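You operate a simulated robot arm through the tools that you are given. There is no shell and no other tool. Be economical: measure what you need, move in short steps, check, and stop when the job is done.

Carry out the task below with a simulated robot arm. There is one attempt and no reset: what you move stays moved.

TASK
Set the green stop at 80 mm and clamp the module marked 29 against it with the purple stop.
Fine: Lock the green stop before clamping and the purple one after.
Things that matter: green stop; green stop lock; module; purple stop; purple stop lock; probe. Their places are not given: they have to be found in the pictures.

It is judged by the outcome, as a careful person would: the job done as asked, and still so three seconds after it is handed in. It fails if anything else is knocked over, pushed out of place, dropped, spilled or broken.

THE ROBOT
A 7-joint arm with a two-finger parallel gripper, fixed in place. Base frame: the origin is at the foot of the arm, x ahead of it, y to its left, z up; the work surface is at about z = 0. Lengths are in mm, angles in rad, forces in N, time in s.
With the tool pointing down near the work surface it reaches from about 220 to 580 mm from the base axis. Its first joint turns from -1.152 to 1.152 rad. Payload 2.5 kg.
Tool frame: the origin (TCP) lies between the finger pads and is the grasp point; the fingertips stand 23 mm ahead of it; z points along the fingers, y is the line along which they close. The gripper opens to 94 mm. The fingers are 38 mm wide and 10 mm thick; the gripper's body (54 by 96 mm) begins 39 mm behind the TCP.
Orientation is that of the tool frame in the base frame, as a unit quaternion [x, y, z, w]. With the fingers straight down and closing along the base's y, the tool's x points along the base's -x, its y along +y and its z along -z.

THE INTERFACE
- The arm moves only by the tool jog_arm. Its argument "rows" is a list that holds one entry, the list of rows, each a list of 7 numbers: the finger opening in mm, from 0 to 94, then the shift along the tool's x, y, z in mm, then the turn, a rotation vector about the tool's x, y, z in rad. In form: [[[hand, x, y, z, ax, ay, az], ...]]. A call has 1 to 8 rows; each row shifts and turns the commanded pose from where the row before left it, along the tool's axes as they then stand. A row lasts 0.2 s, in which the tool goes at most 50 mm and 0.15 rad; a call with a longer step from one row to the next is refused whole, and so is a gripper value outside its range. A pose out of reach is approached as far as the arm can. The call stops where the force on the tool passes 40 N (or 10 N more than at its start, if that is more) or the arm is blocked; 0.2 s more then pass. The fingers move at their own pace (about 108 mm/s each) and stop on an object; they squeeze with about 21 N. The grip force told is the motor's: it shows also when the fingers shut on nothing. Time passes only in rows, and 0.2 s behind the last, so rows that do not move let the fingers close. It gives the time, the measured TCP pose, the force on the tool (base axes), the opening and the grip force at its end, in the units of the frame above (readings bear some noise).
- Cameras (640 x 400 px; columns grow to the right, rows downward): "scene" is fixed at [124.1, -410.3, 536.1]; the picture's right is [0.74, -0.67, 0.00], its down [-0.46, -0.50, -0.73] and it looks along [0.49, 0.54, -0.68] (base axes); focal length 266 px, centre (320, 200). "wrist" rides on the gripper at [-39, 0, -44] in the tool frame; the picture's right is [0.00, -1.00, 0.00], its down [0.97, 0.00, -0.24] and it looks along [0.24, 0.00, 0.97] (tool axes); focal length 218 px, centre (320, 200).
- grab_frame(camera): a new picture of that camera. No time passes.
- probe_pixels(camera, pixels): there is no depth. For up to 12 entries [column, row, z] of the newest picture of that camera ("zoom" is the newest enlarged one), the place [x, y] in the base frame at which the ray of that pixel passes the height z, good to about 2 mm, but the place of the scene camera against the robot may be out by one fixed shift of up to 12 mm in any direction. No time passes.
- inspect(camera, box): a new picture of the part [left, top, right, bottom] of that camera's present view, enlarged. No time passes.
- sign_off(): hands the job in; it is judged then, once.

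Work in short steps. Measure before you move; look again where a grasp or a placing could have gone wrong, and mend it. You have 80 turns and 46 pictures in all, those below and enlarged ones among them. Open the gripper and draw the arm clear of the work before you hand the job in, unless the task says otherwise; then end with one line.

The tools are called as a command line: name --argument value ..., lists and objects as JSON in quotes. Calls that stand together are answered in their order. jog_arm: Moves the arm, as the interface text tells. Its arguments: {"type":"object","properties":{"rows":{"type":"array","items":{"type":"array","items":{"type":"array","items":{"type":"number"}}}}},"required":["rows"]} The other tools are called the same way: grab_frame (camera) takes a picture; probe_pixels (camera, pixels) gives the place at which the rays of pixels pass given heights; inspect (camera, box) takes an enlarged picture of a part of a camera's view; sign_off () hands the job in.

At the start:

```text
clock: 0.0
ee_pos: [277.4, -187.2, 302.6]
tool_rot: [0.0, 1.0, 0.001, 0.0]
ft_force: [0.0, -0.5, -0.4]
grip_width: 93.8
grip_force: 0.0
```

scene: 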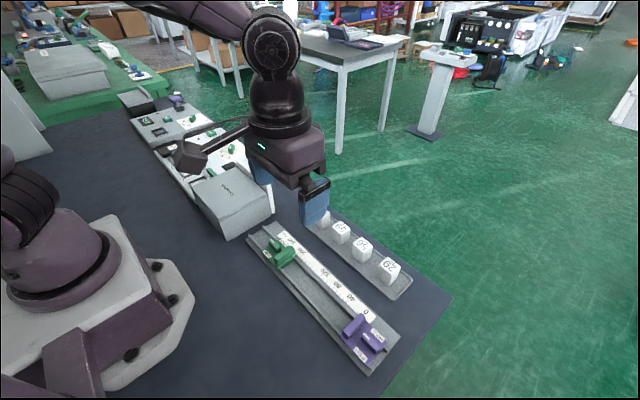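
wrist: 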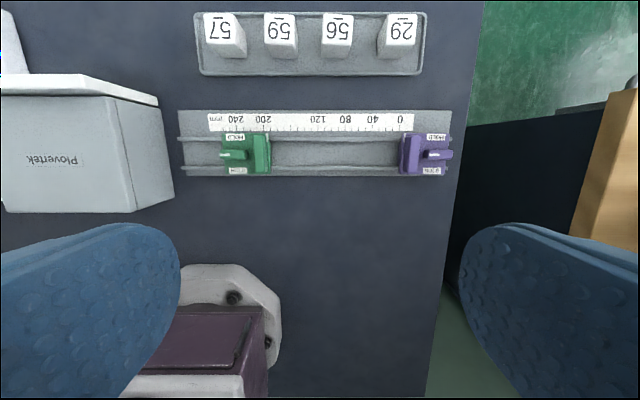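

The rail runs along y, with the green stop near 200, the purple stop near 0, and module 29 at the top right of the tray. I'll enlarge the rail and stops.

inspect --camera "wrist" --box '[170, 100, 320, 190]'

inspect --camera "wrist" --box '[320, 100, 470, 190]'

inspect --camera "scene" --box '[240, 200, 420, 380]'

probe_pixels --camera "wrist" --pixels '[[400, 120, 0], [237, 120, 0], [180, 140, 0], [452, 140, 0], [402, 32, 30], [250, 155, 20], [410, 155, 20], [320, 175, 0], [320, 110, 0]]'

```text
4.27 times, centred on (245, 145) of wrist
```

zoom: 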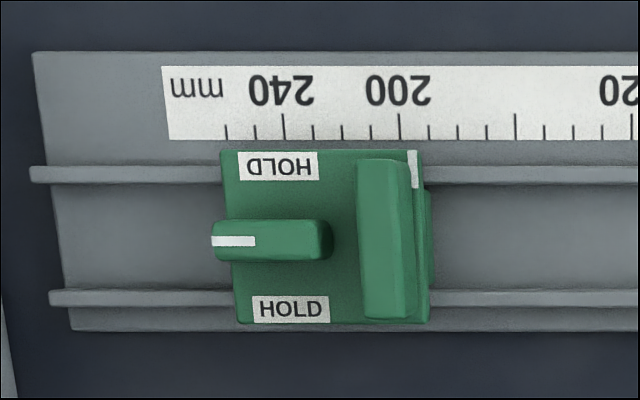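

```text
4.27 times, centred on (395, 145) of wrist
```

zoom: 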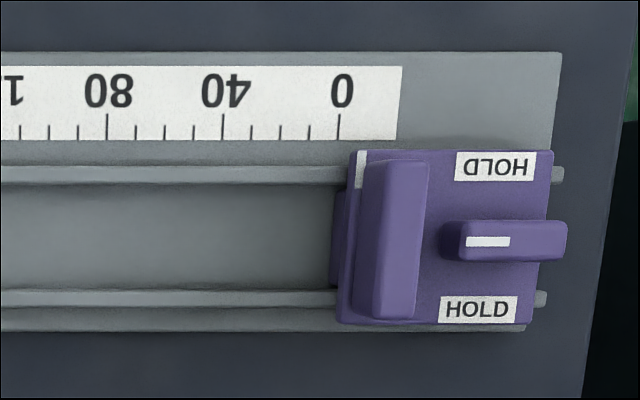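

```text
2.22 times, centred on (330, 290) of scene
```

zoom: 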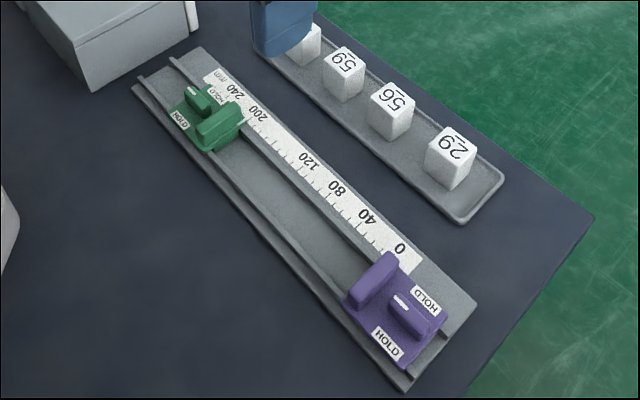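

```text
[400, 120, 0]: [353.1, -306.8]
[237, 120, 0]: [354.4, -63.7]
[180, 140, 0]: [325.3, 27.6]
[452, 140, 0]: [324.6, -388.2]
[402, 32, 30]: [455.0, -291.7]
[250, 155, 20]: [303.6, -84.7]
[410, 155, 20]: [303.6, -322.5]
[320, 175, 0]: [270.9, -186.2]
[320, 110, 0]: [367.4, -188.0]
```

Both levers lie along the rail (free), with HOLD on either side. I'll look at the unknown object near (190,150) in the scene, which might be the probe.

inspect --camera "scene" --box '[110, 80, 290, 240]'

inspect --camera "wrist" --box '[180, 0, 480, 90]'

```text
2.50 times, centred on (200, 160) of scene
```

zoom: 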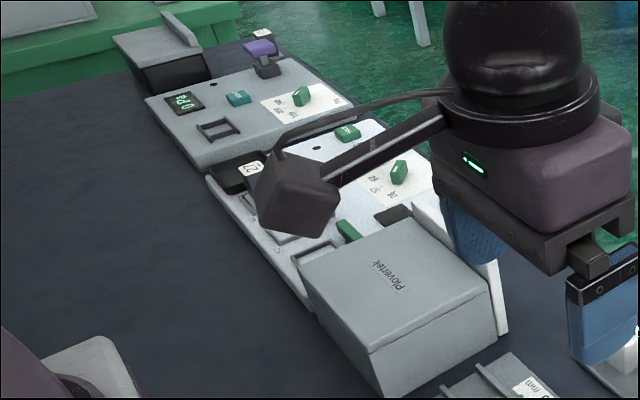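

```text
2.13 times, centred on (330, 45) of wrist
```

zoom: 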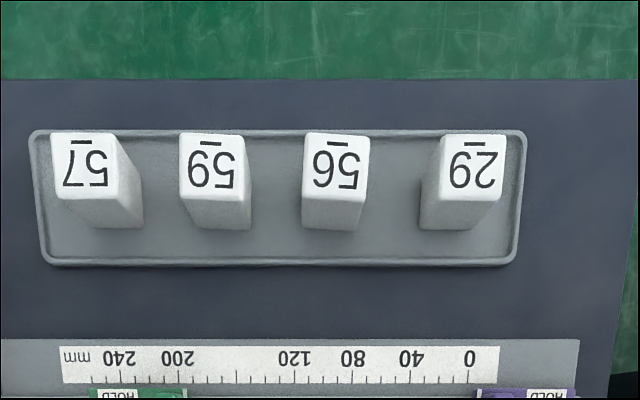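

The dark box is the arm's own wrist camera housing. I'll move above the green stop and start turning 90° so the fingers close along x.

jog_arm --rows '[[[94, -6, 32, 15, 0, 0, 0], [94, -6, 32, 15, 0, 0, 0], [94, -6, 32, 15, 0, 0, 0], [94, -6, 32, 15, 0, 0, 0], [94, 0, 0, 0, 0, 0, 0.15], [94, 0, 0, 0, 0, 0, 0.15], [94, 0, 0, 0, 0, 0, 0.15], [94, 0, 0, 0, 0, 0, 0.15]]]'

jog_arm --rows '[[[94, 0, 0, 0, 0, 0, 0.15], [94, 0, 0, 0, 0, 0, 0.15], [94, 0, 0, 0, 0, 0, 0.15], [94, 0, 0, 0, 0, 0, 0.15], [94, 0, 0, 0, 0, 0, 0.15], [94, 0, 0, 0, 0, 0, 0.15], [94, 0, 0, 0, 0, 0, 0.0708]]]'

grab_frame --camera "wrist"

```text
clock: 1.8
ee_pos: [301.4, -60.9, 242.6]
tool_rot: [0.297, 0.955, -0.001, 0.0]
ft_force: [-0.1, 0.4, -1.0]
grip_width: 93.8
grip_force: 0.1
```

```text
clock: 3.4
ee_pos: [300.7, -60.3, 242.3]
tool_rot: [0.708, 0.706, 0.0, 0.0]
ft_force: [0.9, -0.2, -0.2]
grip_width: 94.1
grip_force: 0.0
```

```text
38 pictures are left
```

wrist: 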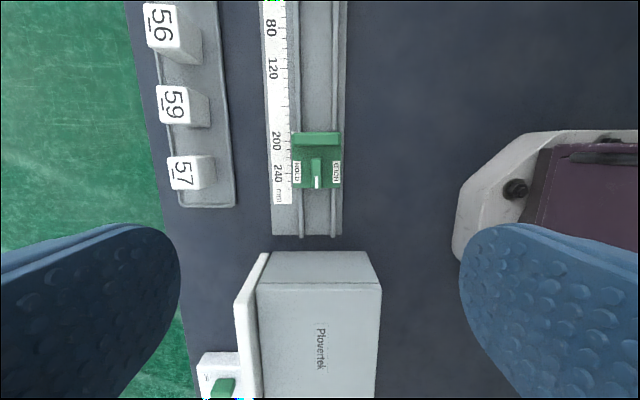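

The rotation worked. I'll zoom in on the green stop from here and probe it.

inspect --camera "wrist" --box '[255, 110, 375, 210]'

probe_pixels --camera "wrist" --pixels '[[317, 138, 30], [317, 173, 30], [317, 138, 0], [317, 173, 0], [293, 150, 10], [341, 150, 10], [320, 255, 0], [320, 252, 60], [313, 283, 60]]'

```text
4.00 times, centred on (315, 160) of wrist
```

zoom: 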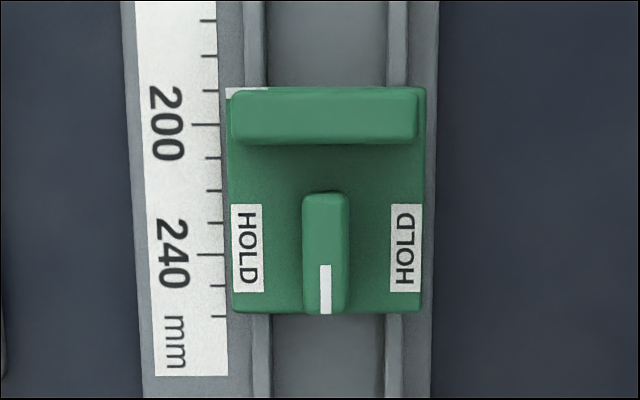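

```text
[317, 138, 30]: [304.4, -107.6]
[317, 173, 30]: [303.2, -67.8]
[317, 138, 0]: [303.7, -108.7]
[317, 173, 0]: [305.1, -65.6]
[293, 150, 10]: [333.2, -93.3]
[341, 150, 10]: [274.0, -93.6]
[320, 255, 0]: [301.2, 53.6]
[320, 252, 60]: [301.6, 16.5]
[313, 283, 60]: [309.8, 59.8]
```

The fin (top about z 48) is centred near (304,-106) and the lever (top about z 41) near (304,-68). The index mark reads about 190. I'll move over the fin, come down partway and check.

jog_arm --rows '[[[94, -46, 3, 0, 0, 0, 0], [94, 0, 0, 45, 0, 0, 0], [94, 0, 0, 45, 0, 0, 0], [94, 0, 0, 40, 0, 0, 0]]]'

grab_frame --camera "wrist"

grab_frame --camera "scene"

```text
clock: 4.4
ee_pos: [302.6, -108.3, 112.0]
tool_rot: [0.707, 0.707, 0.0, 0.0]
ft_force: [0.0, -0.3, -0.2]
grip_width: 94.0
grip_force: 0.1
```

```text
36 pictures are left
```

wrist: 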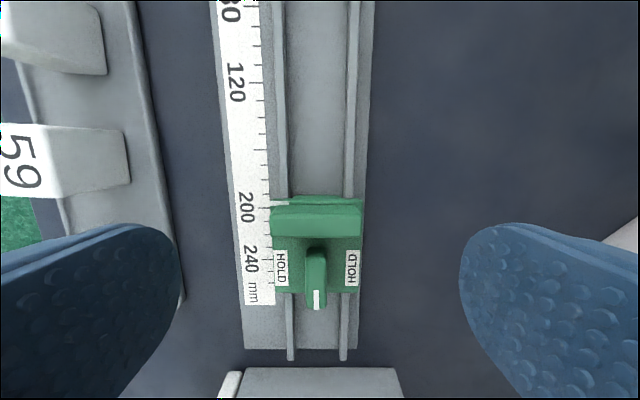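

```text
35 pictures are left
```

scene: 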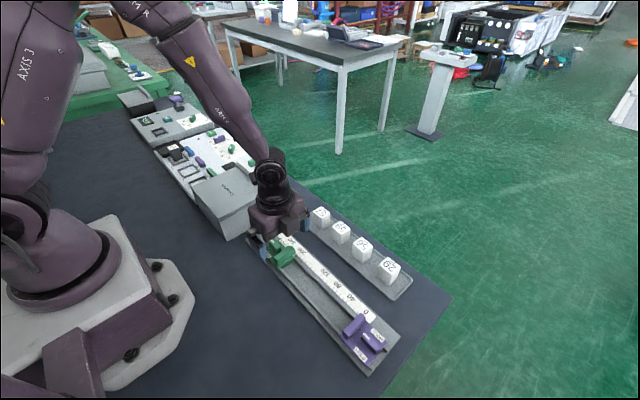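

The fin's top face is around rows 205–236 and columns 270–361. I'll probe the edges at candidate heights.

probe_pixels --camera "wrist" --pixels '[[271, 220, 48], [361, 220, 48], [316, 207, 48], [316, 234, 48], [316, 248, 40], [316, 308, 40], [316, 278, 40], [275, 235, 15], [361, 292, 15], [320, 150, 4], [320, 368, 0]]'

inspect --camera "wrist" --box '[230, 180, 390, 320]'

```text
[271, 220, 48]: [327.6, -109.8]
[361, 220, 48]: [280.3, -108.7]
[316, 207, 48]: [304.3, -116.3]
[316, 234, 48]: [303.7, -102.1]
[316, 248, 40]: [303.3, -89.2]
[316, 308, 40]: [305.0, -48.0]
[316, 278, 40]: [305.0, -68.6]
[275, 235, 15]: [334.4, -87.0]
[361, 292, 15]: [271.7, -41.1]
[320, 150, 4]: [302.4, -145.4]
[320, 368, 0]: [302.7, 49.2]
```

```text
2.86 times, centred on (310, 250) of wrist
```

zoom: 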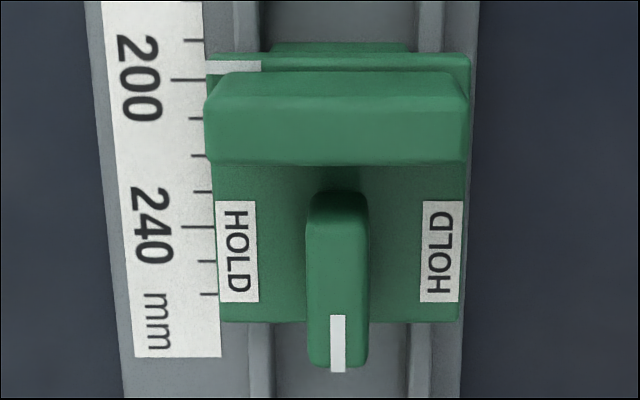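

The fin is centred at about (304,-107) and the tool is at (302.6,-108.3). I'll descend in steps and close on the fin ends.

jog_arm --rows '[[[94, 0.5, 1.4, 30, 0, 0, 0], [94, 0, 0, 25, 0, 0, 0], [94, 0, 0, 10, 0, 0, 0], [60, 0, 0, 0, 0, 0, 0], [40, 0, 0, 0, 0, 0, 0], [40, 0, 0, 0, 0, 0, 0]]]'

grab_frame --camera "wrist"

```text
clock: 5.8
ee_pos: [304.1, -107.3, 47.2]
tool_rot: [0.707, 0.707, 0.0, 0.001]
ft_force: [14.2, -0.9, -14.6]
grip_width: 57.4
grip_force: 45.1
```

```text
33 pictures are left
```

wrist: 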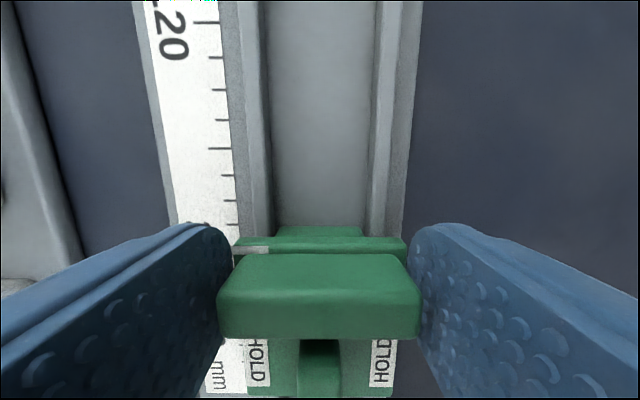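

The fin is gripped at 57 mm, with a side load. I'll ease the pose by 1 mm in x and z to relax it.

jog_arm --rows '[[[40, 0, 1.0, 1, 0, 0, 0], [40, 0, 0, 0, 0, 0, 0]]]'

```text
clock: 6.4
ee_pos: [306.3, -105.7, 47.7]
tool_rot: [0.707, 0.707, 0.001, -0.001]
ft_force: [-3.4, -0.7, 35.6]
grip_width: 57.3
grip_force: 44.7
```

jog_arm --rows '[[[40, 0, 0, -0.7, 0, 0, 0], [40, -5, 0, 0, 0, 0, 0], [40, -5, 0, 0, 0, 0, 0]]]'

grab_frame --camera "wrist"

```text
clock: 7.2
ee_pos: [304.6, -115.1, 46.6]
tool_rot: [0.706, 0.708, 0.0, -0.002]
ft_force: [-13.8, 0.8, 36.1]
grip_width: 57.6
grip_force: 45.0
```

```text
32 pictures are left
```

wrist: 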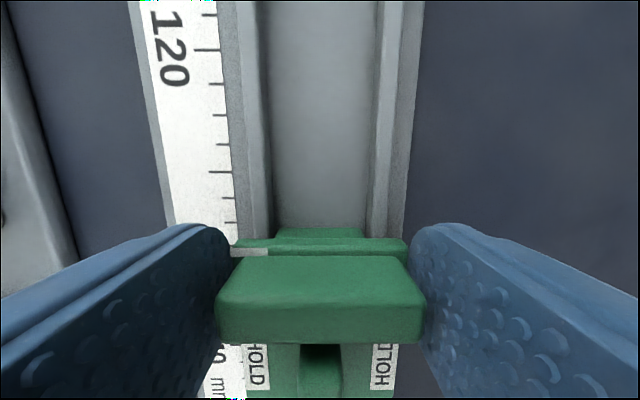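

The stop follows the gripper. I'll relieve the vertical load and keep sliding toward 80.

jog_arm --rows '[[[40, 0, -0.5, -0.7, 0, 0, 0], [40, -10, 0, 0, 0, 0, 0], [40, -10, 0, 0, 0, 0, 0]]]'

```text
clock: 8.0
ee_pos: [304.7, -135.5, 46.9]
tool_rot: [0.706, 0.708, 0.0, -0.003]
ft_force: [-16.1, 0.7, 12.4]
grip_width: 57.4
grip_force: 44.7
```

jog_arm --rows '[[[40, 0, -0.5, -0.2, 0, 0, 0], [40, -10, 0, 0, 0, 0, 0], [40, -10, 0, 0, 0, 0, 0], [40, -10, 0, 0, 0, 0, 0], [40, -10, 0, 0, 0, 0, 0]]]'

inspect --camera "wrist" --box '[130, 120, 290, 280]'

```text
clock: 9.2
ee_pos: [305.1, -176.9, 45.2]
tool_rot: [0.707, 0.707, 0.0, -0.002]
ft_force: [-11.7, 0.5, -15.3]
grip_width: 57.5
grip_force: 44.7
```

```text
2.50 times, centred on (210, 200) of wrist
```

zoom: 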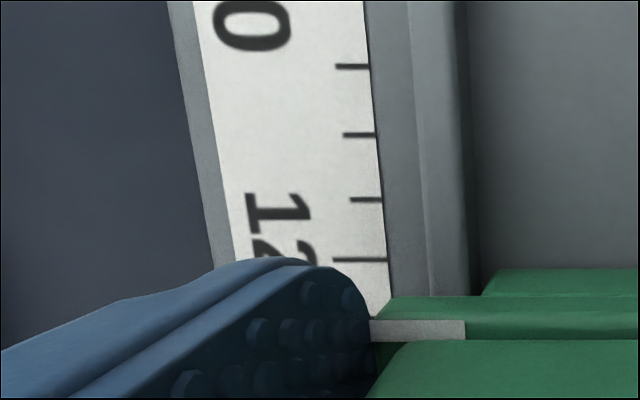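

jog_arm --rows '[[[40, 0, -0.4, -0.3, 0, 0, 0], [40, -10, 0, 0, 0, 0, 0], [40, -10, 0, 0, 0, 0, 0], [40, -10, 0, 0, 0, 0, 0], [40, -8, 0, 0, 0, 0, 0], [40, 0, 0, 0, 0, 0, 0]]]'

grab_frame --camera "wrist"

inspect --camera "scene" --box '[250, 210, 410, 370]'

```text
clock: 10.6
ee_pos: [305.1, -213.5, 47.1]
tool_rot: [0.707, 0.707, 0.0, -0.001]
ft_force: [0.3, 1.4, -34.6]
grip_width: 57.3
grip_force: 45.0
```

```text
30 pictures are left
```

wrist: 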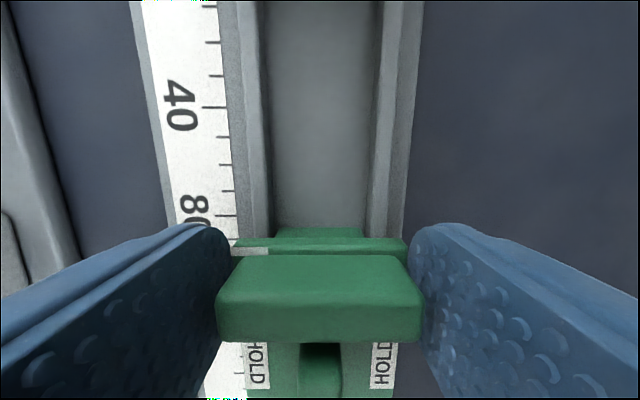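

```text
2.50 times, centred on (330, 290) of scene
```

zoom: 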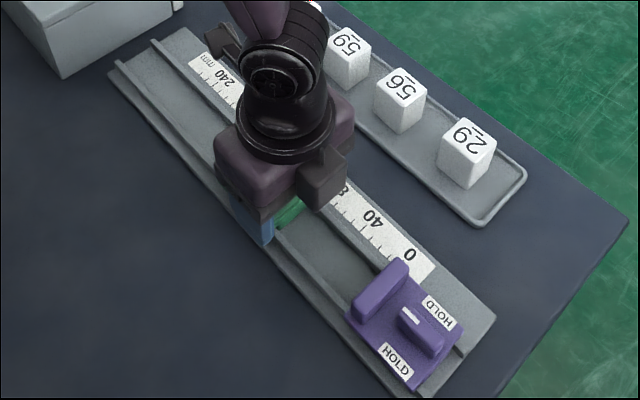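

The mark is near 82. I'll release, rise and place the camera right above the mark to read it without parallax.

jog_arm --rows '[[[75, 0, 0, -0.5, 0, 0, 0], [75, 0, 0, 0, 0, 0, 0], [75, 0, 0, -35, 0, 0, 0], [75, 30, 0, -35, 0, 0, 0], [75, 0, 0, 0, 0, 0, 0]]]'

inspect --camera "wrist" --box '[220, 80, 400, 220]'

```text
clock: 11.8
ee_pos: [304.3, -183.6, 117.6]
tool_rot: [0.707, 0.707, 0.0, -0.001]
ft_force: [0.2, 0.4, 0.7]
grip_width: 75.0
grip_force: 0.1
```

```text
2.86 times, centred on (310, 150) of wrist
```

zoom: 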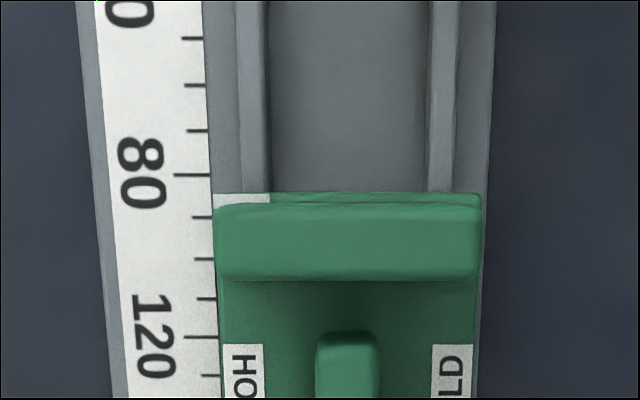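

The 80 tick is at row 175 and the mark starts at row 193, so it reads about 84–85. I'll zoom in more to see exactly what the mark is.

inspect --camera "wrist" --box '[270, 120, 334, 170]'

probe_pixels --camera "wrist" --pixels '[[284, 141, 3], [284, 155.5, 3], [300, 147.5, 3], [300, 147.5, 18], [320, 146, 0], [320, 160, 48], [320, 175, 48]]'

```text
8.00 times, centred on (302, 145) of wrist
```

zoom: 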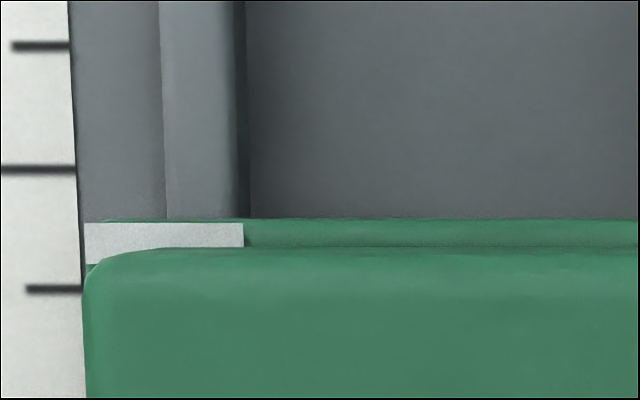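

```text
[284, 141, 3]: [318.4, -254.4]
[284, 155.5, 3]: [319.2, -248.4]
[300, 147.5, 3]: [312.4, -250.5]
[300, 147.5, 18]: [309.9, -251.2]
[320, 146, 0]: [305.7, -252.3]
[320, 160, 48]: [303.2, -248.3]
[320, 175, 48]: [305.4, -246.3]
```

The mark's leading edge, flush with the stop face, is at 84.2. I'll regrip the fin and slide it about 4.8 mm further.

jog_arm --rows '[[[75, -30, 0, 30, 0, 0, 0], [75, 0, 0, 30, 0, 0, 0], [75, 0, 0, 10, 0, 0, 0], [50, 0, 0, 0, 0, 0, 0], [40, 0, 0, 0, 0, 0, 0], [40, -2.4, 0, 0, 0, 0, 0], [40, -2.4, 0, 0, 0, 0, 0], [40, 0, 0, 0, 0, 0, 0]]]'

jog_arm --rows '[[[75, 0, 0, 0, 0, 0, 0], [75, 0, 0, 0, 0, 0, 0], [75, 0, 0, -35, 0, 0, 0], [75, 32, 0, -35, 0, 0, 0], [75, 0, 0, 0, 0, 0, 0]]]'

inspect --camera "wrist" --box '[270, 120, 334, 170]'

```text
clock: 13.6
ee_pos: [305.6, -217.5, 50.0]
tool_rot: [0.707, 0.707, 0.0, -0.002]
ft_force: [-15.2, 1.5, 2.3]
grip_width: 57.1
grip_force: 45.1
```

```text
clock: 14.8
ee_pos: [304.9, -184.1, 118.8]
tool_rot: [0.707, 0.707, -0.001, 0.0]
ft_force: [0.4, 0.0, 0.0]
grip_width: 75.0
grip_force: 0.0
```

```text
8.00 times, centred on (302, 145) of wrist
```

zoom: 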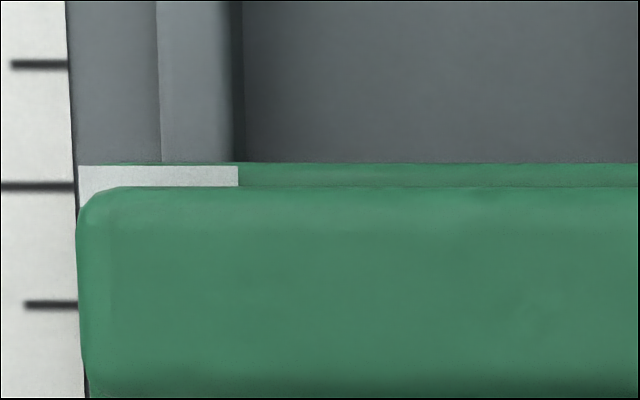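

The mark is now centred on 80.1 with its leading edge at 78.7. I'll nudge it back about 0.7 mm so both readings sit within a millimetre of 80.

jog_arm --rows '[[[75, -32, 0, 30, 0, 0, 0], [75, 0, 0, 30, 0, 0, 0], [75, 0, 0, 10, 0, 0, 0], [50, 0, 0, 0, 0, 0, 0], [40, 0, 0, 0, 0, 0, 0], [40, 0.8, 0, 0, 0, 0, 0], [40, 0, 0, 0, 0, 0, 0], [40, 0, 0, 0, 0, 0, 0]]]'

jog_arm --rows '[[[75, 0, 0, 0, 0, 0, 0], [75, 0, 0, 0, 0, 0, 0], [75, 0, 0, -35, 0, 0, 0], [75, 32, 0, -35, 0, 0, 0], [75, 0, 0, 0, 0, 0, 0]]]'

grab_frame --camera "wrist"

inspect --camera "wrist" --box '[270, 120, 334, 170]'

```text
clock: 16.6
ee_pos: [306.3, -215.9, 48.3]
tool_rot: [0.707, 0.707, 0.0, 0.0]
ft_force: [1.5, 0.3, -10.0]
grip_width: 57.2
grip_force: 44.9
```

```text
clock: 17.8
ee_pos: [304.8, -185.3, 117.3]
tool_rot: [0.707, 0.707, -0.001, 0.0]
ft_force: [-0.3, 0.1, 0.0]
grip_width: 75.0
grip_force: 0.0
```

```text
25 pictures are left
```

wrist: 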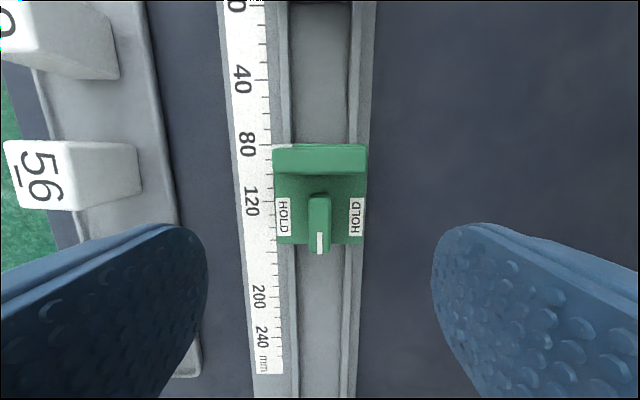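

```text
8.00 times, centred on (302, 145) of wrist
```

zoom: 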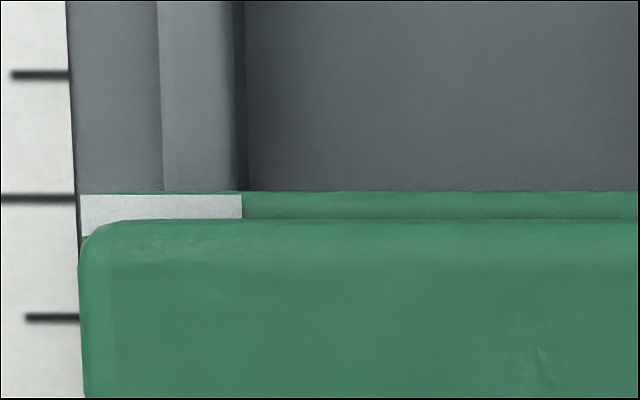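

The face now reads about 79.8, so the green stop is set. Next is its lock lever, at roughly (319,193)–(319,252); I'll probe it.

probe_pixels --camera "wrist" --pixels '[[319, 195, 40], [319, 252, 40], [309, 225, 40], [330, 225, 40], [319, 164, 48], [274, 240, 16], [364, 240, 16]]'

inspect --camera "wrist" --box '[255, 135, 383, 260]'

```text
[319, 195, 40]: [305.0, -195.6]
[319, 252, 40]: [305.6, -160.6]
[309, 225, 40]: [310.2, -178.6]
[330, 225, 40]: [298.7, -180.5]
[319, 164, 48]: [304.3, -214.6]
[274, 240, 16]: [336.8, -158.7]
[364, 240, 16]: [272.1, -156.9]
```

```text
3.20 times, centred on (319, 198) of wrist
```

zoom: 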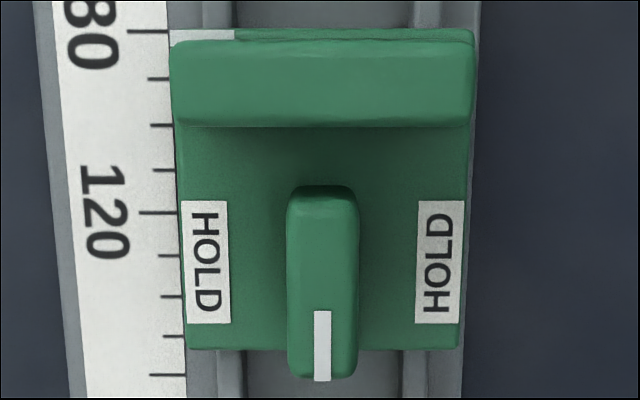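

The lever's pivot is about (305,-177). I'll descend with the fingers straddling it along x and close on it.

jog_arm --rows '[[[44, 8.3, 0.3, 0, 0, 0, 0], [44, 0, 0, 35, 0, 0, 0], [44, 0, 0, 25, 0, 0, 0], [44, 0, 0, 10, 0, 0, 0]]]'

grab_frame --camera "wrist"

```text
clock: 18.8
ee_pos: [305.8, -177.5, 49.9]
tool_rot: [0.706, 0.708, 0.001, 0.0]
ft_force: [-5.4, 1.2, 19.1]
grip_width: 44.5
grip_force: 0.1
```

```text
22 pictures are left
```

wrist: 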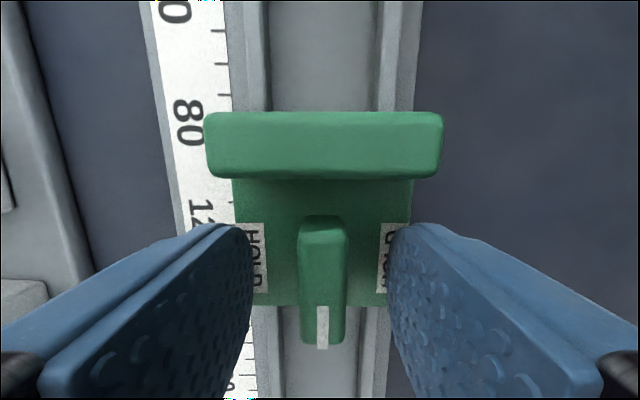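

The fingertips touch the plate (19 N upward). I'll raise 3 mm, then close on the lever.

jog_arm --rows '[[[44, 0, 0, -3, 0, 0, 0], [20, 0, 0, 0, 0, 0, 0], [3, 0, 0, 0, 0, 0, 0], [3, 0, 0, 0, 0, 0, 0]]]'

```text
clock: 19.8
ee_pos: [305.1, -177.3, 52.1]
tool_rot: [0.707, 0.707, 0.0, -0.002]
ft_force: [-3.4, -0.7, -3.5]
grip_width: 12.8
grip_force: 45.1
```

Gripped at 12.8 mm. Now I'll turn the lever toward HOLD.

jog_arm --rows '[[[3, 0, 0, 0, 0, 0, -0.1], [3, 0, 0, 0, 0, 0, -0.1], [3, 0, 0, 0, 0, 0, -0.1], [3, 0, 0, 0, 0, 0, -0.1]]]'

grab_frame --camera "wrist"

```text
clock: 20.8
ee_pos: [303.1, -179.2, 51.4]
tool_rot: [0.566, 0.824, 0.0, -0.002]
ft_force: [-1.9, 0.9, 2.6]
grip_width: 22.6
grip_force: 45.2
stopped in row 4: the force on the tool passed its limit (the readings are from after the stop); the commanded pose is now the measured one
```

```text
21 pictures are left
```

wrist: 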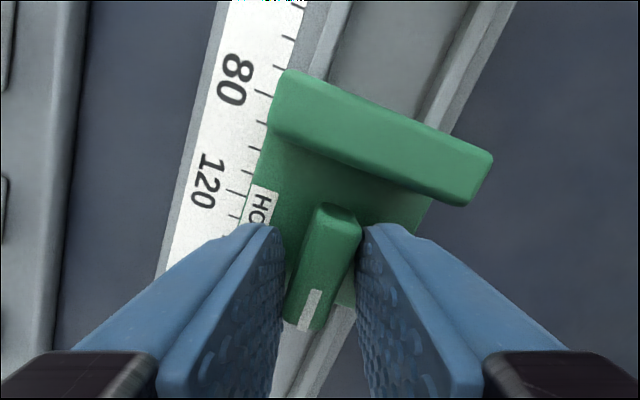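

The lever stayed put while the fingers spread open, so it doesn't go that way. I'll open, square up, re-centre, grip again and try the opposite direction.

jog_arm --rows '[[[44, 0, 0, 0, 0, 0, 0], [44, 0, 0, 0, 0, 0, 0.12], [44, 0, 0, 0, 0, 0, 0.13], [44, 0, 0, 0, 0, 0, 0.12], [44, 1.9, 2, 0, 0, 0, 0], [20, 0, 0, 0, 0, 0, 0], [3, 0, 0, 0, 0, 0, 0], [3, 0, 0, 0, 0, 0, 0]]]'

jog_arm --rows '[[[3, 0, 0, 0, 0, 0, 0.1], [3, 0, 0, 0, 0, 0, 0.1], [3, 0, 0, 0, 0, 0, 0.1]]]'

grab_frame --camera "wrist"

```text
clock: 22.6
ee_pos: [304.4, -175.7, 50.7]
tool_rot: [0.706, 0.709, 0.0, -0.002]
ft_force: [3.7, -1.1, -4.6]
grip_width: 12.5
grip_force: 45.1
```

```text
clock: 23.4
ee_pos: [307.6, -175.8, 52.5]
tool_rot: [0.803, 0.596, -0.001, -0.001]
ft_force: [18.6, 1.3, -9.4]
grip_width: 12.3
grip_force: 45.2
```

```text
20 pictures are left
```

wrist: 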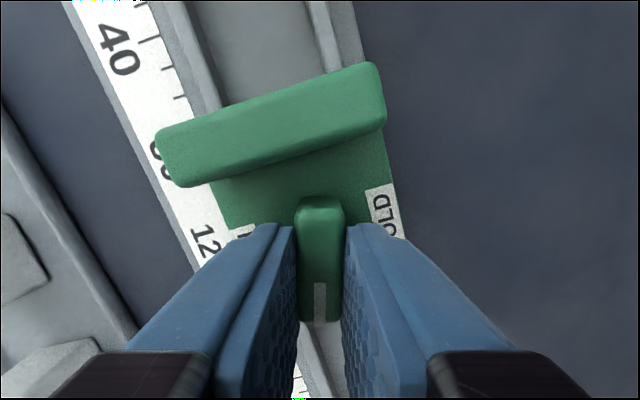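

It turns in this direction. I'll continue in steps while watching the force.

jog_arm --rows '[[[3, 0, 0.8, 0, 0, 0, 0.1], [3, 0, 0, 0, 0, 0, 0.1], [3, 0, 0, 0, 0, 0, 0.1], [3, 0, 0, 0, 0, 0, 0.1]]]'

```text
clock: 24.4
ee_pos: [309.2, -174.8, 51.9]
tool_rot: [0.897, 0.442, 0.001, 0.001]
ft_force: [0.5, -0.5, -3.3]
grip_width: 12.4
grip_force: 44.9
stopped in row 4: the force on the tool passed its limit (the readings are from after the stop); the commanded pose is now the measured one
```

The grip centre drifts as if the pivot is about 7 mm toward the fin. I'll continue with an arc: +0.7 mm of tool y per 0.1 rad.

jog_arm --rows '[[[3, 0, 0.7, 0, 0, 0, 0.1], [3, 0, 0.7, 0, 0, 0, 0.1], [3, 0, 0.7, 0, 0, 0, 0.1]]]'

grab_frame --camera "wrist"

```text
clock: 25.2
ee_pos: [311.2, -179.0, 52.7]
tool_rot: [0.953, 0.303, 0.0, 0.001]
ft_force: [0.1, 1.2, -4.5]
grip_width: 12.8
grip_force: 44.5
```

```text
19 pictures are left
```

wrist: 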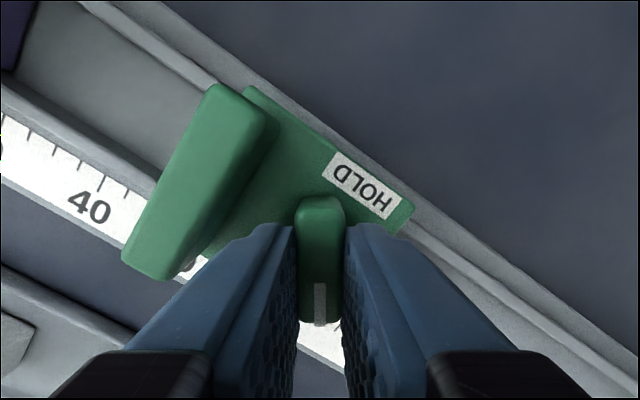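

The forces are near zero and the lever has turned about 55°. I'll continue the arc.

jog_arm --rows '[[[3, 0, 0.7, 0, 0, 0, 0.1], [3, 0, 0.7, 0, 0, 0, 0.1], [3, 0, 0.7, 0, 0, 0, 0.1], [3, 0, 0.7, 0, 0, 0, 0.1]]]'

jog_arm --rows '[[[3, 0, 0.7, 0, 0, 0, 0.1], [3, 0, 0.7, 0, 0, 0, 0.1], [3, 0, 0, 0, 0, 0, 0.0]]]'

grab_frame --camera "wrist"

```text
clock: 26.2
ee_pos: [312.5, -180.9, 52.3]
tool_rot: [0.994, 0.106, 0.001, 0.001]
ft_force: [-5.7, 0.4, 9.8]
grip_width: 12.2
grip_force: 44.9
```

```text
clock: 27.0
ee_pos: [312.5, -182.8, 52.2]
tool_rot: [1.0, 0.006, 0.0, 0.002]
ft_force: [-4.4, -9.8, -13.0]
grip_width: 12.5
grip_force: 45.3
```

```text
18 pictures are left
```

wrist: 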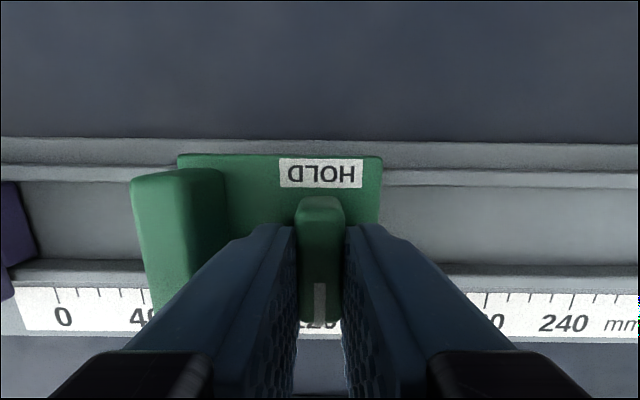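

The lever is turned across the rail to HOLD. I'll press slightly past, release, rise and look.

jog_arm --rows '[[[3, 0, 0, 0, 0, 0, 0.05], [3, 0, 0, 0, 0, 0, 0], [40, 0, 0, 0, 0, 0, -0.04], [40, 0, 0, 0, 0, 0, 0], [40, 0, 0, -40, 0, 0, 0], [40, 0, 0, -40, 0, 0, 0], [40, 0, 0, -40, 0, 0, 0]]]'

grab_frame --camera "wrist"

```text
clock: 28.6
ee_pos: [308.6, -180.6, 172.9]
tool_rot: [1.0, 0.003, 0.001, 0.001]
ft_force: [-0.5, 0.2, 0.0]
grip_width: 39.8
grip_force: 0.1
```

```text
17 pictures are left
```

wrist: 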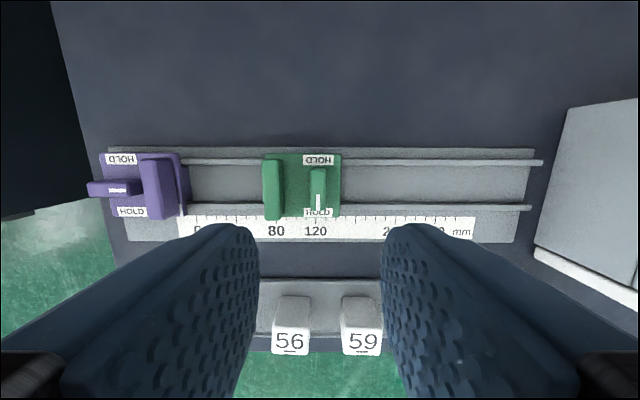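

Green reads 80 and is locked. Now I'll go above module 29 and rotate back so the fingers close along x.

jog_arm --rows '[[[60, 36, 24, 0, 0, 0, 0], [60, 36, 24, 0, 0, 0, 0], [60, 36, 24, 0, 0, 0, 0], [60, 36, 24, 0, 0, 0, 0], [60, 0, 0, 0, 0, 0, -0.15], [60, 0, 0, 0, 0, 0, -0.15], [60, 0, 0, 0, 0, 0, -0.15], [60, 0, 0, 0, 0, 0, -0.15]]]'

jog_arm --rows '[[[60, 0, 0, 0, 0, 0, -0.15], [60, 0, 0, 0, 0, 0, -0.15], [60, 0, 0, 0, 0, 0, -0.15], [60, 0, 0, 0, 0, 0, -0.15], [60, 0, 0, 0, 0, 0, -0.15], [60, 0, 0, 0, 0, 0, -0.15], [60, 0, 0, 0, 0, 0, -0.065]]]'

grab_frame --camera "wrist"

```text
clock: 30.4
ee_pos: [456.4, -277.4, 172.5]
tool_rot: [0.954, 0.3, 0.001, 0.0]
ft_force: [0.7, 0.4, 0.3]
grip_width: 59.9
grip_force: 0.0
```

```text
clock: 32.0
ee_pos: [456.2, -276.9, 172.9]
tool_rot: [0.707, 0.707, 0.0, 0.002]
ft_force: [-0.3, -0.3, 0.8]
grip_width: 60.1
grip_force: 0.0
```

```text
16 pictures are left
```

wrist: 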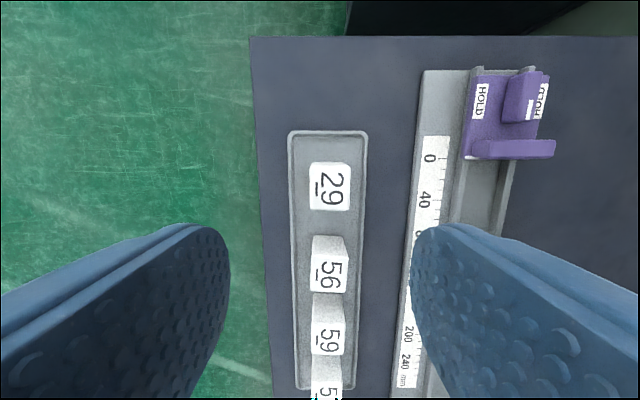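

Module 29's top is at columns 310–351, rows 163–210. I'll probe it and the purple stop.

probe_pixels --camera "wrist" --pixels '[[310, 185, 40], [351, 185, 40], [330, 163, 40], [330, 209, 40], [330, 186, 30], [330, 186, 50], [520, 96, 42], [515, 149, 48], [470, 158, 25], [480, 148, 25]]'

inspect --camera "wrist" --box '[430, 60, 570, 170]'

inspect --camera "scene" --box '[280, 200, 420, 380]'

```text
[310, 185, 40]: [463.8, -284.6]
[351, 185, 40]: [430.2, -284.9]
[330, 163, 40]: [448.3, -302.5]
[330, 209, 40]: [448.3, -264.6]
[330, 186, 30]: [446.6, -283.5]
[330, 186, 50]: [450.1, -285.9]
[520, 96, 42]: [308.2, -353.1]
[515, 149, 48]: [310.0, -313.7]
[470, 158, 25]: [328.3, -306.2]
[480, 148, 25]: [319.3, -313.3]
```

```text
3.64 times, centred on (500, 115) of wrist
```

zoom: 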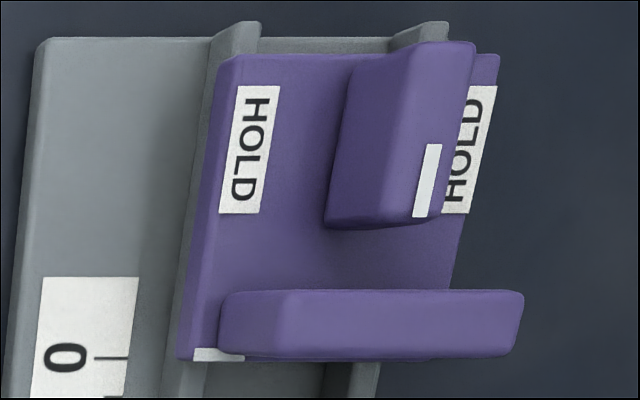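

```text
2.22 times, centred on (350, 290) of scene
```

zoom: 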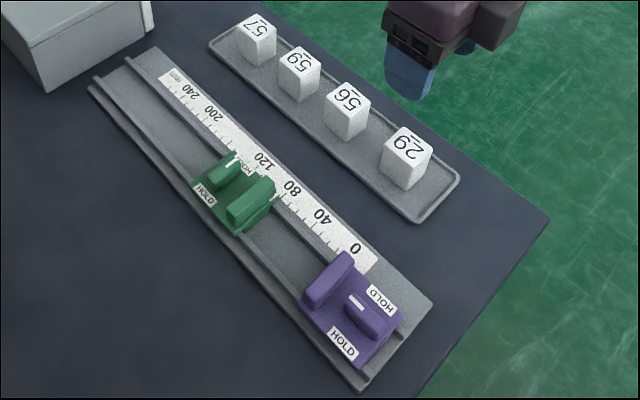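

Module 29 is centred at about (447,-285) and 33–38 mm wide. I'll centre over it, descend and grip.

jog_arm --rows '[[[60, -8, -9, 0, 0, 0, 0], [60, 0, 0, 45, 0, 0, 0], [60, 0, 0, 45, 0, 0, 0], [60, 0, 0, 35, 0, 0, 0], [30, 0, 0, 0, 0, 0, 0], [20, 0, 0, 0, 0, 0, 0], [20, 0, 0, 0, 0, 0, 0]]]'

grab_frame --camera "wrist"

```text
clock: 33.6
ee_pos: [447.1, -285.1, 47.3]
tool_rot: [0.708, 0.707, 0.0, 0.001]
ft_force: [0.4, -1.2, -0.1]
grip_width: 31.5
grip_force: 21.2
```

```text
13 pictures are left
```

wrist: 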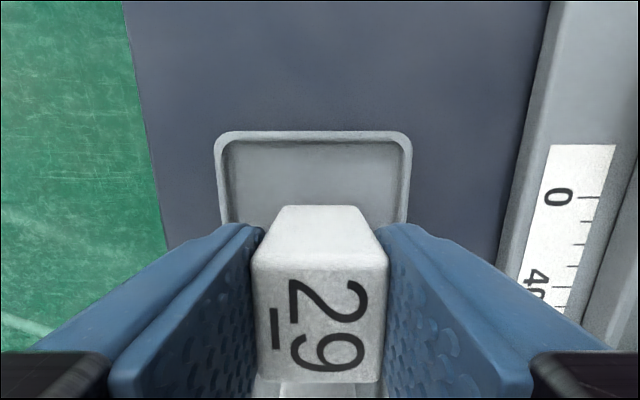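

Module 29 is held at 31.5 mm. I'll lift it and carry it over the channel at (304.5,-252).

jog_arm --rows '[[[20, 0, 0, -30, 0, 0, 0], [20, 0, 0, -40, 0, 0, 0], [20, 8.2, -35.6, 0, 0, 0, 0], [20, 8.2, -35.6, 0, 0, 0, 0], [20, 8.2, -35.6, 0, 0, 0, 0], [20, 8.2, -35.6, 0, 0, 0, 0], [20, 0, 0, 0, 0, 0, 0]]]'

grab_frame --camera "wrist"

```text
clock: 35.2
ee_pos: [306.7, -251.3, 117.1]
tool_rot: [0.707, 0.707, 0.0, 0.001]
ft_force: [-1.0, 0.1, -1.3]
grip_width: 31.3
grip_force: 21.0
```

```text
12 pictures are left
```

wrist: 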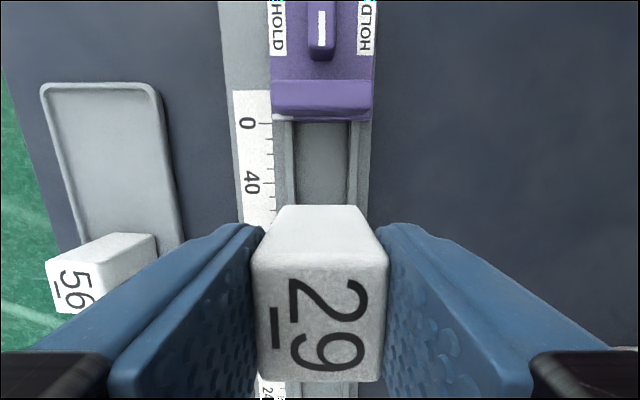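

The channel centre (column 322) lines up within about 1.5 mm. I'll shift slightly and descend close to the floor, then go in small steps.

jog_arm --rows '[[[20, 0, -1.2, 30, 0, 0, 0], [20, 0, 0, 25, 0, 0, 0], [20, 0, 0, 6, 0, 0, 0], [20, 0, 0, 0, 0, 0, 0]]]'

jog_arm --rows '[[[20, 0, 0, 2, 0, 0, 0], [20, 0, 0, 0, 0, 0, 0]]]'

```text
clock: 36.2
ee_pos: [305.1, -251.4, 54.4]
tool_rot: [0.708, 0.707, 0.0, 0.001]
ft_force: [0.2, 0.3, -1.5]
grip_width: 31.5
grip_force: 21.1
```

```text
clock: 36.8
ee_pos: [304.8, -252.3, 53.3]
tool_rot: [0.708, 0.706, -0.001, 0.001]
ft_force: [-0.2, -0.7, -0.6]
grip_width: 31.4
grip_force: 20.7
```

jog_arm --rows '[[[20, 0, 0, 1.5, 0, 0, 0], [20, 0, 0, 0, 0, 0, 0]]]'

jog_arm --rows '[[[20, 0, 0, 1.5, 0, 0, 0], [20, 0, 0, 0, 0, 0, 0]]]'

jog_arm --rows '[[[20, 0, 0, 1.5, 0, 0, 0], [20, 0, 0, 0, 0, 0, 0]]]'

```text
clock: 37.4
ee_pos: [304.1, -253.4, 51.4]
tool_rot: [0.708, 0.706, 0.0, 0.001]
ft_force: [0.2, 0.6, -1.5]
grip_width: 31.3
grip_force: 20.6
```

```text
clock: 38.0
ee_pos: [304.5, -252.3, 51.4]
tool_rot: [0.708, 0.706, 0.001, 0.003]
ft_force: [-3.0, 4.3, 15.9]
grip_width: 31.7
grip_force: 20.9
```

```text
clock: 38.6
ee_pos: [304.4, -253.0, 50.5]
tool_rot: [0.707, 0.707, 0.0, 0.002]
ft_force: [-1.8, 1.5, 16.5]
grip_width: 31.4
grip_force: 21.1
```

The module is seated (16 N contact at z≈51). I'll release, rise and move toward the purple stop to look.

jog_arm --rows '[[[40, 0, 0, 0, 0, 0, 0], [50, 0, 0, 0, 0, 0, 0], [70, 0, 0, -35, 0, 0, 0], [70, 0, 0, -40, 0, 0, 0], [70, -38, 0, 0, 0, 0, 0], [70, 0, 0, 0, 0, 0, 0]]]'

grab_frame --camera "wrist"

```text
clock: 40.0
ee_pos: [304.9, -290.0, 125.3]
tool_rot: [0.708, 0.706, 0.0, 0.001]
ft_force: [0.9, 0.5, 0.6]
grip_width: 70.0
grip_force: 0.1
```

```text
11 pictures are left
```

wrist: 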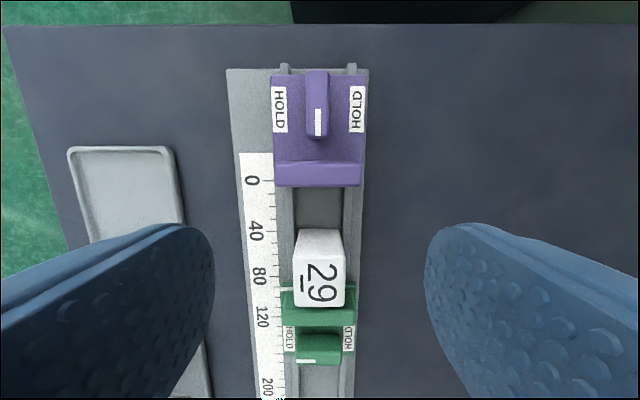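

The module sits in the channel. I'll probe the purple fin and lever.

probe_pixels --camera "wrist" --pixels '[[317, 164, 50], [317, 186, 50], [274, 175, 50], [364, 175, 50], [317, 187, 25], [317, 72, 42], [317, 137, 42], [317, 110, 25]]'

inspect --camera "wrist" --box '[255, 60, 385, 200]'

```text
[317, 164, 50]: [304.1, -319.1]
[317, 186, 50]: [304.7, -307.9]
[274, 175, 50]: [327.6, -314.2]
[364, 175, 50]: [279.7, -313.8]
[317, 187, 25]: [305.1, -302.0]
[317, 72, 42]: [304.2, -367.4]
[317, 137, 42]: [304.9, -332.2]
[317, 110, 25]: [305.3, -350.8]
```

```text
2.86 times, centred on (320, 130) of wrist
```

zoom: 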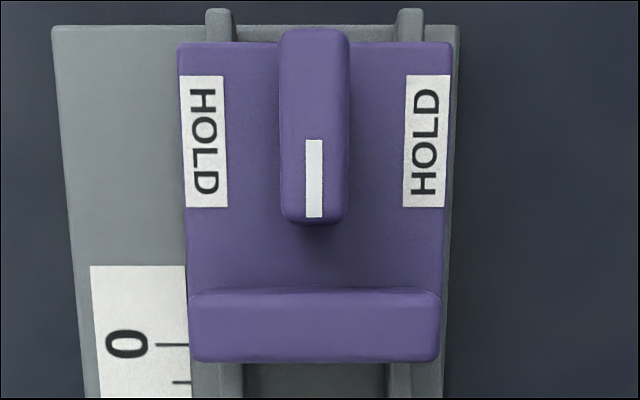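

Purple fin centre is (304,-313.5). I'll descend to z≈51, above the plate, and grip the fin ends.

jog_arm --rows '[[[75, -23.5, -0.5, 30, 0, 0, 0], [75, 0, 0, 35, 0, 0, 0], [75, 0, 0, 9, 0, 0, 0], [55, 0, 0, 0, 0, 0, 0], [40, 0, 0, 0, 0, 0, 0], [40, 0, 0, 0, 0, 0, 0]]]'

jog_arm --rows '[[[40, 8, 0, 0, 0, 0, 0], [40, 8, 0, 0, 0, 0, 0], [40, 8, 0, 0, 0, 0, 0], [40, 0, 0, 0, 0, 0, 0]]]'

```text
clock: 41.4
ee_pos: [304.4, -312.6, 49.9]
tool_rot: [0.707, 0.707, 0.002, 0.003]
ft_force: [17.2, -0.9, -13.4]
grip_width: 49.6
grip_force: 44.3
```

```text
clock: 42.4
ee_pos: [306.3, -288.8, 49.4]
tool_rot: [0.707, 0.707, 0.002, 0.001]
ft_force: [31.1, -1.0, -24.6]
grip_width: 50.0
grip_force: 44.6
```

It slides. I'll relieve the side load and continue more slowly as the module nears the green face.

jog_arm --rows '[[[40, 0, 1, 0.3, 0, 0, 0], [40, 6, 0, 0, 0, 0, 0], [40, 6, 0, 0, 0, 0, 0], [40, 0, 0, 0, 0, 0, 0]]]'

grab_frame --camera "wrist"

```text
clock: 43.4
ee_pos: [305.1, -277.9, 50.7]
tool_rot: [0.707, 0.707, 0.001, 0.002]
ft_force: [20.0, -0.2, -2.0]
grip_width: 49.7
grip_force: 45.1
```

```text
9 pictures are left
```

wrist: 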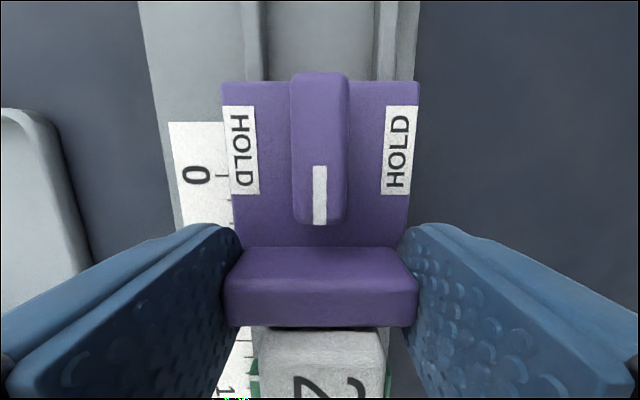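

jog_arm --rows '[[[40, 3, 0.5, 0, 0, 0, 0], [40, 3, 0, 0, 0, 0, 0], [40, 3, 0, 0, 0, 0, 0], [40, 0, 0, 0, 0, 0, 0]]]'

jog_arm --rows '[[[40, 1.5, 0, 0, 0, 0, 0], [40, 0, 0, 0, 0, 0, 0]]]'

jog_arm --rows '[[[40, 1.5, 0, 0, 0, 0, 0], [40, 0, 0, 0, 0, 0, 0]]]'

```text
clock: 44.4
ee_pos: [304.6, -272.9, 50.4]
tool_rot: [0.708, 0.706, -0.002, 0.006]
ft_force: [8.8, -27.4, -3.8]
grip_width: 49.6
grip_force: 45.0
```

```text
clock: 45.0
ee_pos: [304.5, -271.8, 49.8]
tool_rot: [0.709, 0.705, -0.003, 0.007]
ft_force: [3.6, -35.6, -5.5]
grip_width: 49.5
grip_force: 45.4
```

```text
clock: 45.6
ee_pos: [305.8, -270.1, 50.7]
tool_rot: [0.709, 0.706, -0.004, 0.008]
ft_force: [3.7, -34.4, -5.3]
grip_width: 49.6
grip_force: 45.1
```

There's a 35 N resistance in y, so contact is made. I'll look before doing anything more.

inspect --camera "scene" --box '[270, 220, 390, 340]'

grab_frame --camera "wrist"

```text
3.33 times, centred on (330, 280) of scene
```

zoom: 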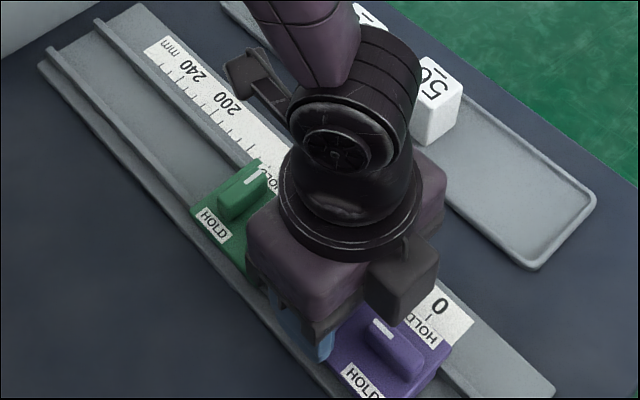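

```text
7 pictures are left
```

wrist: 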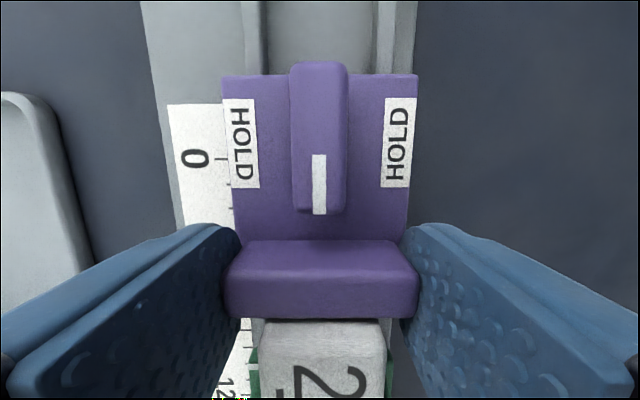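

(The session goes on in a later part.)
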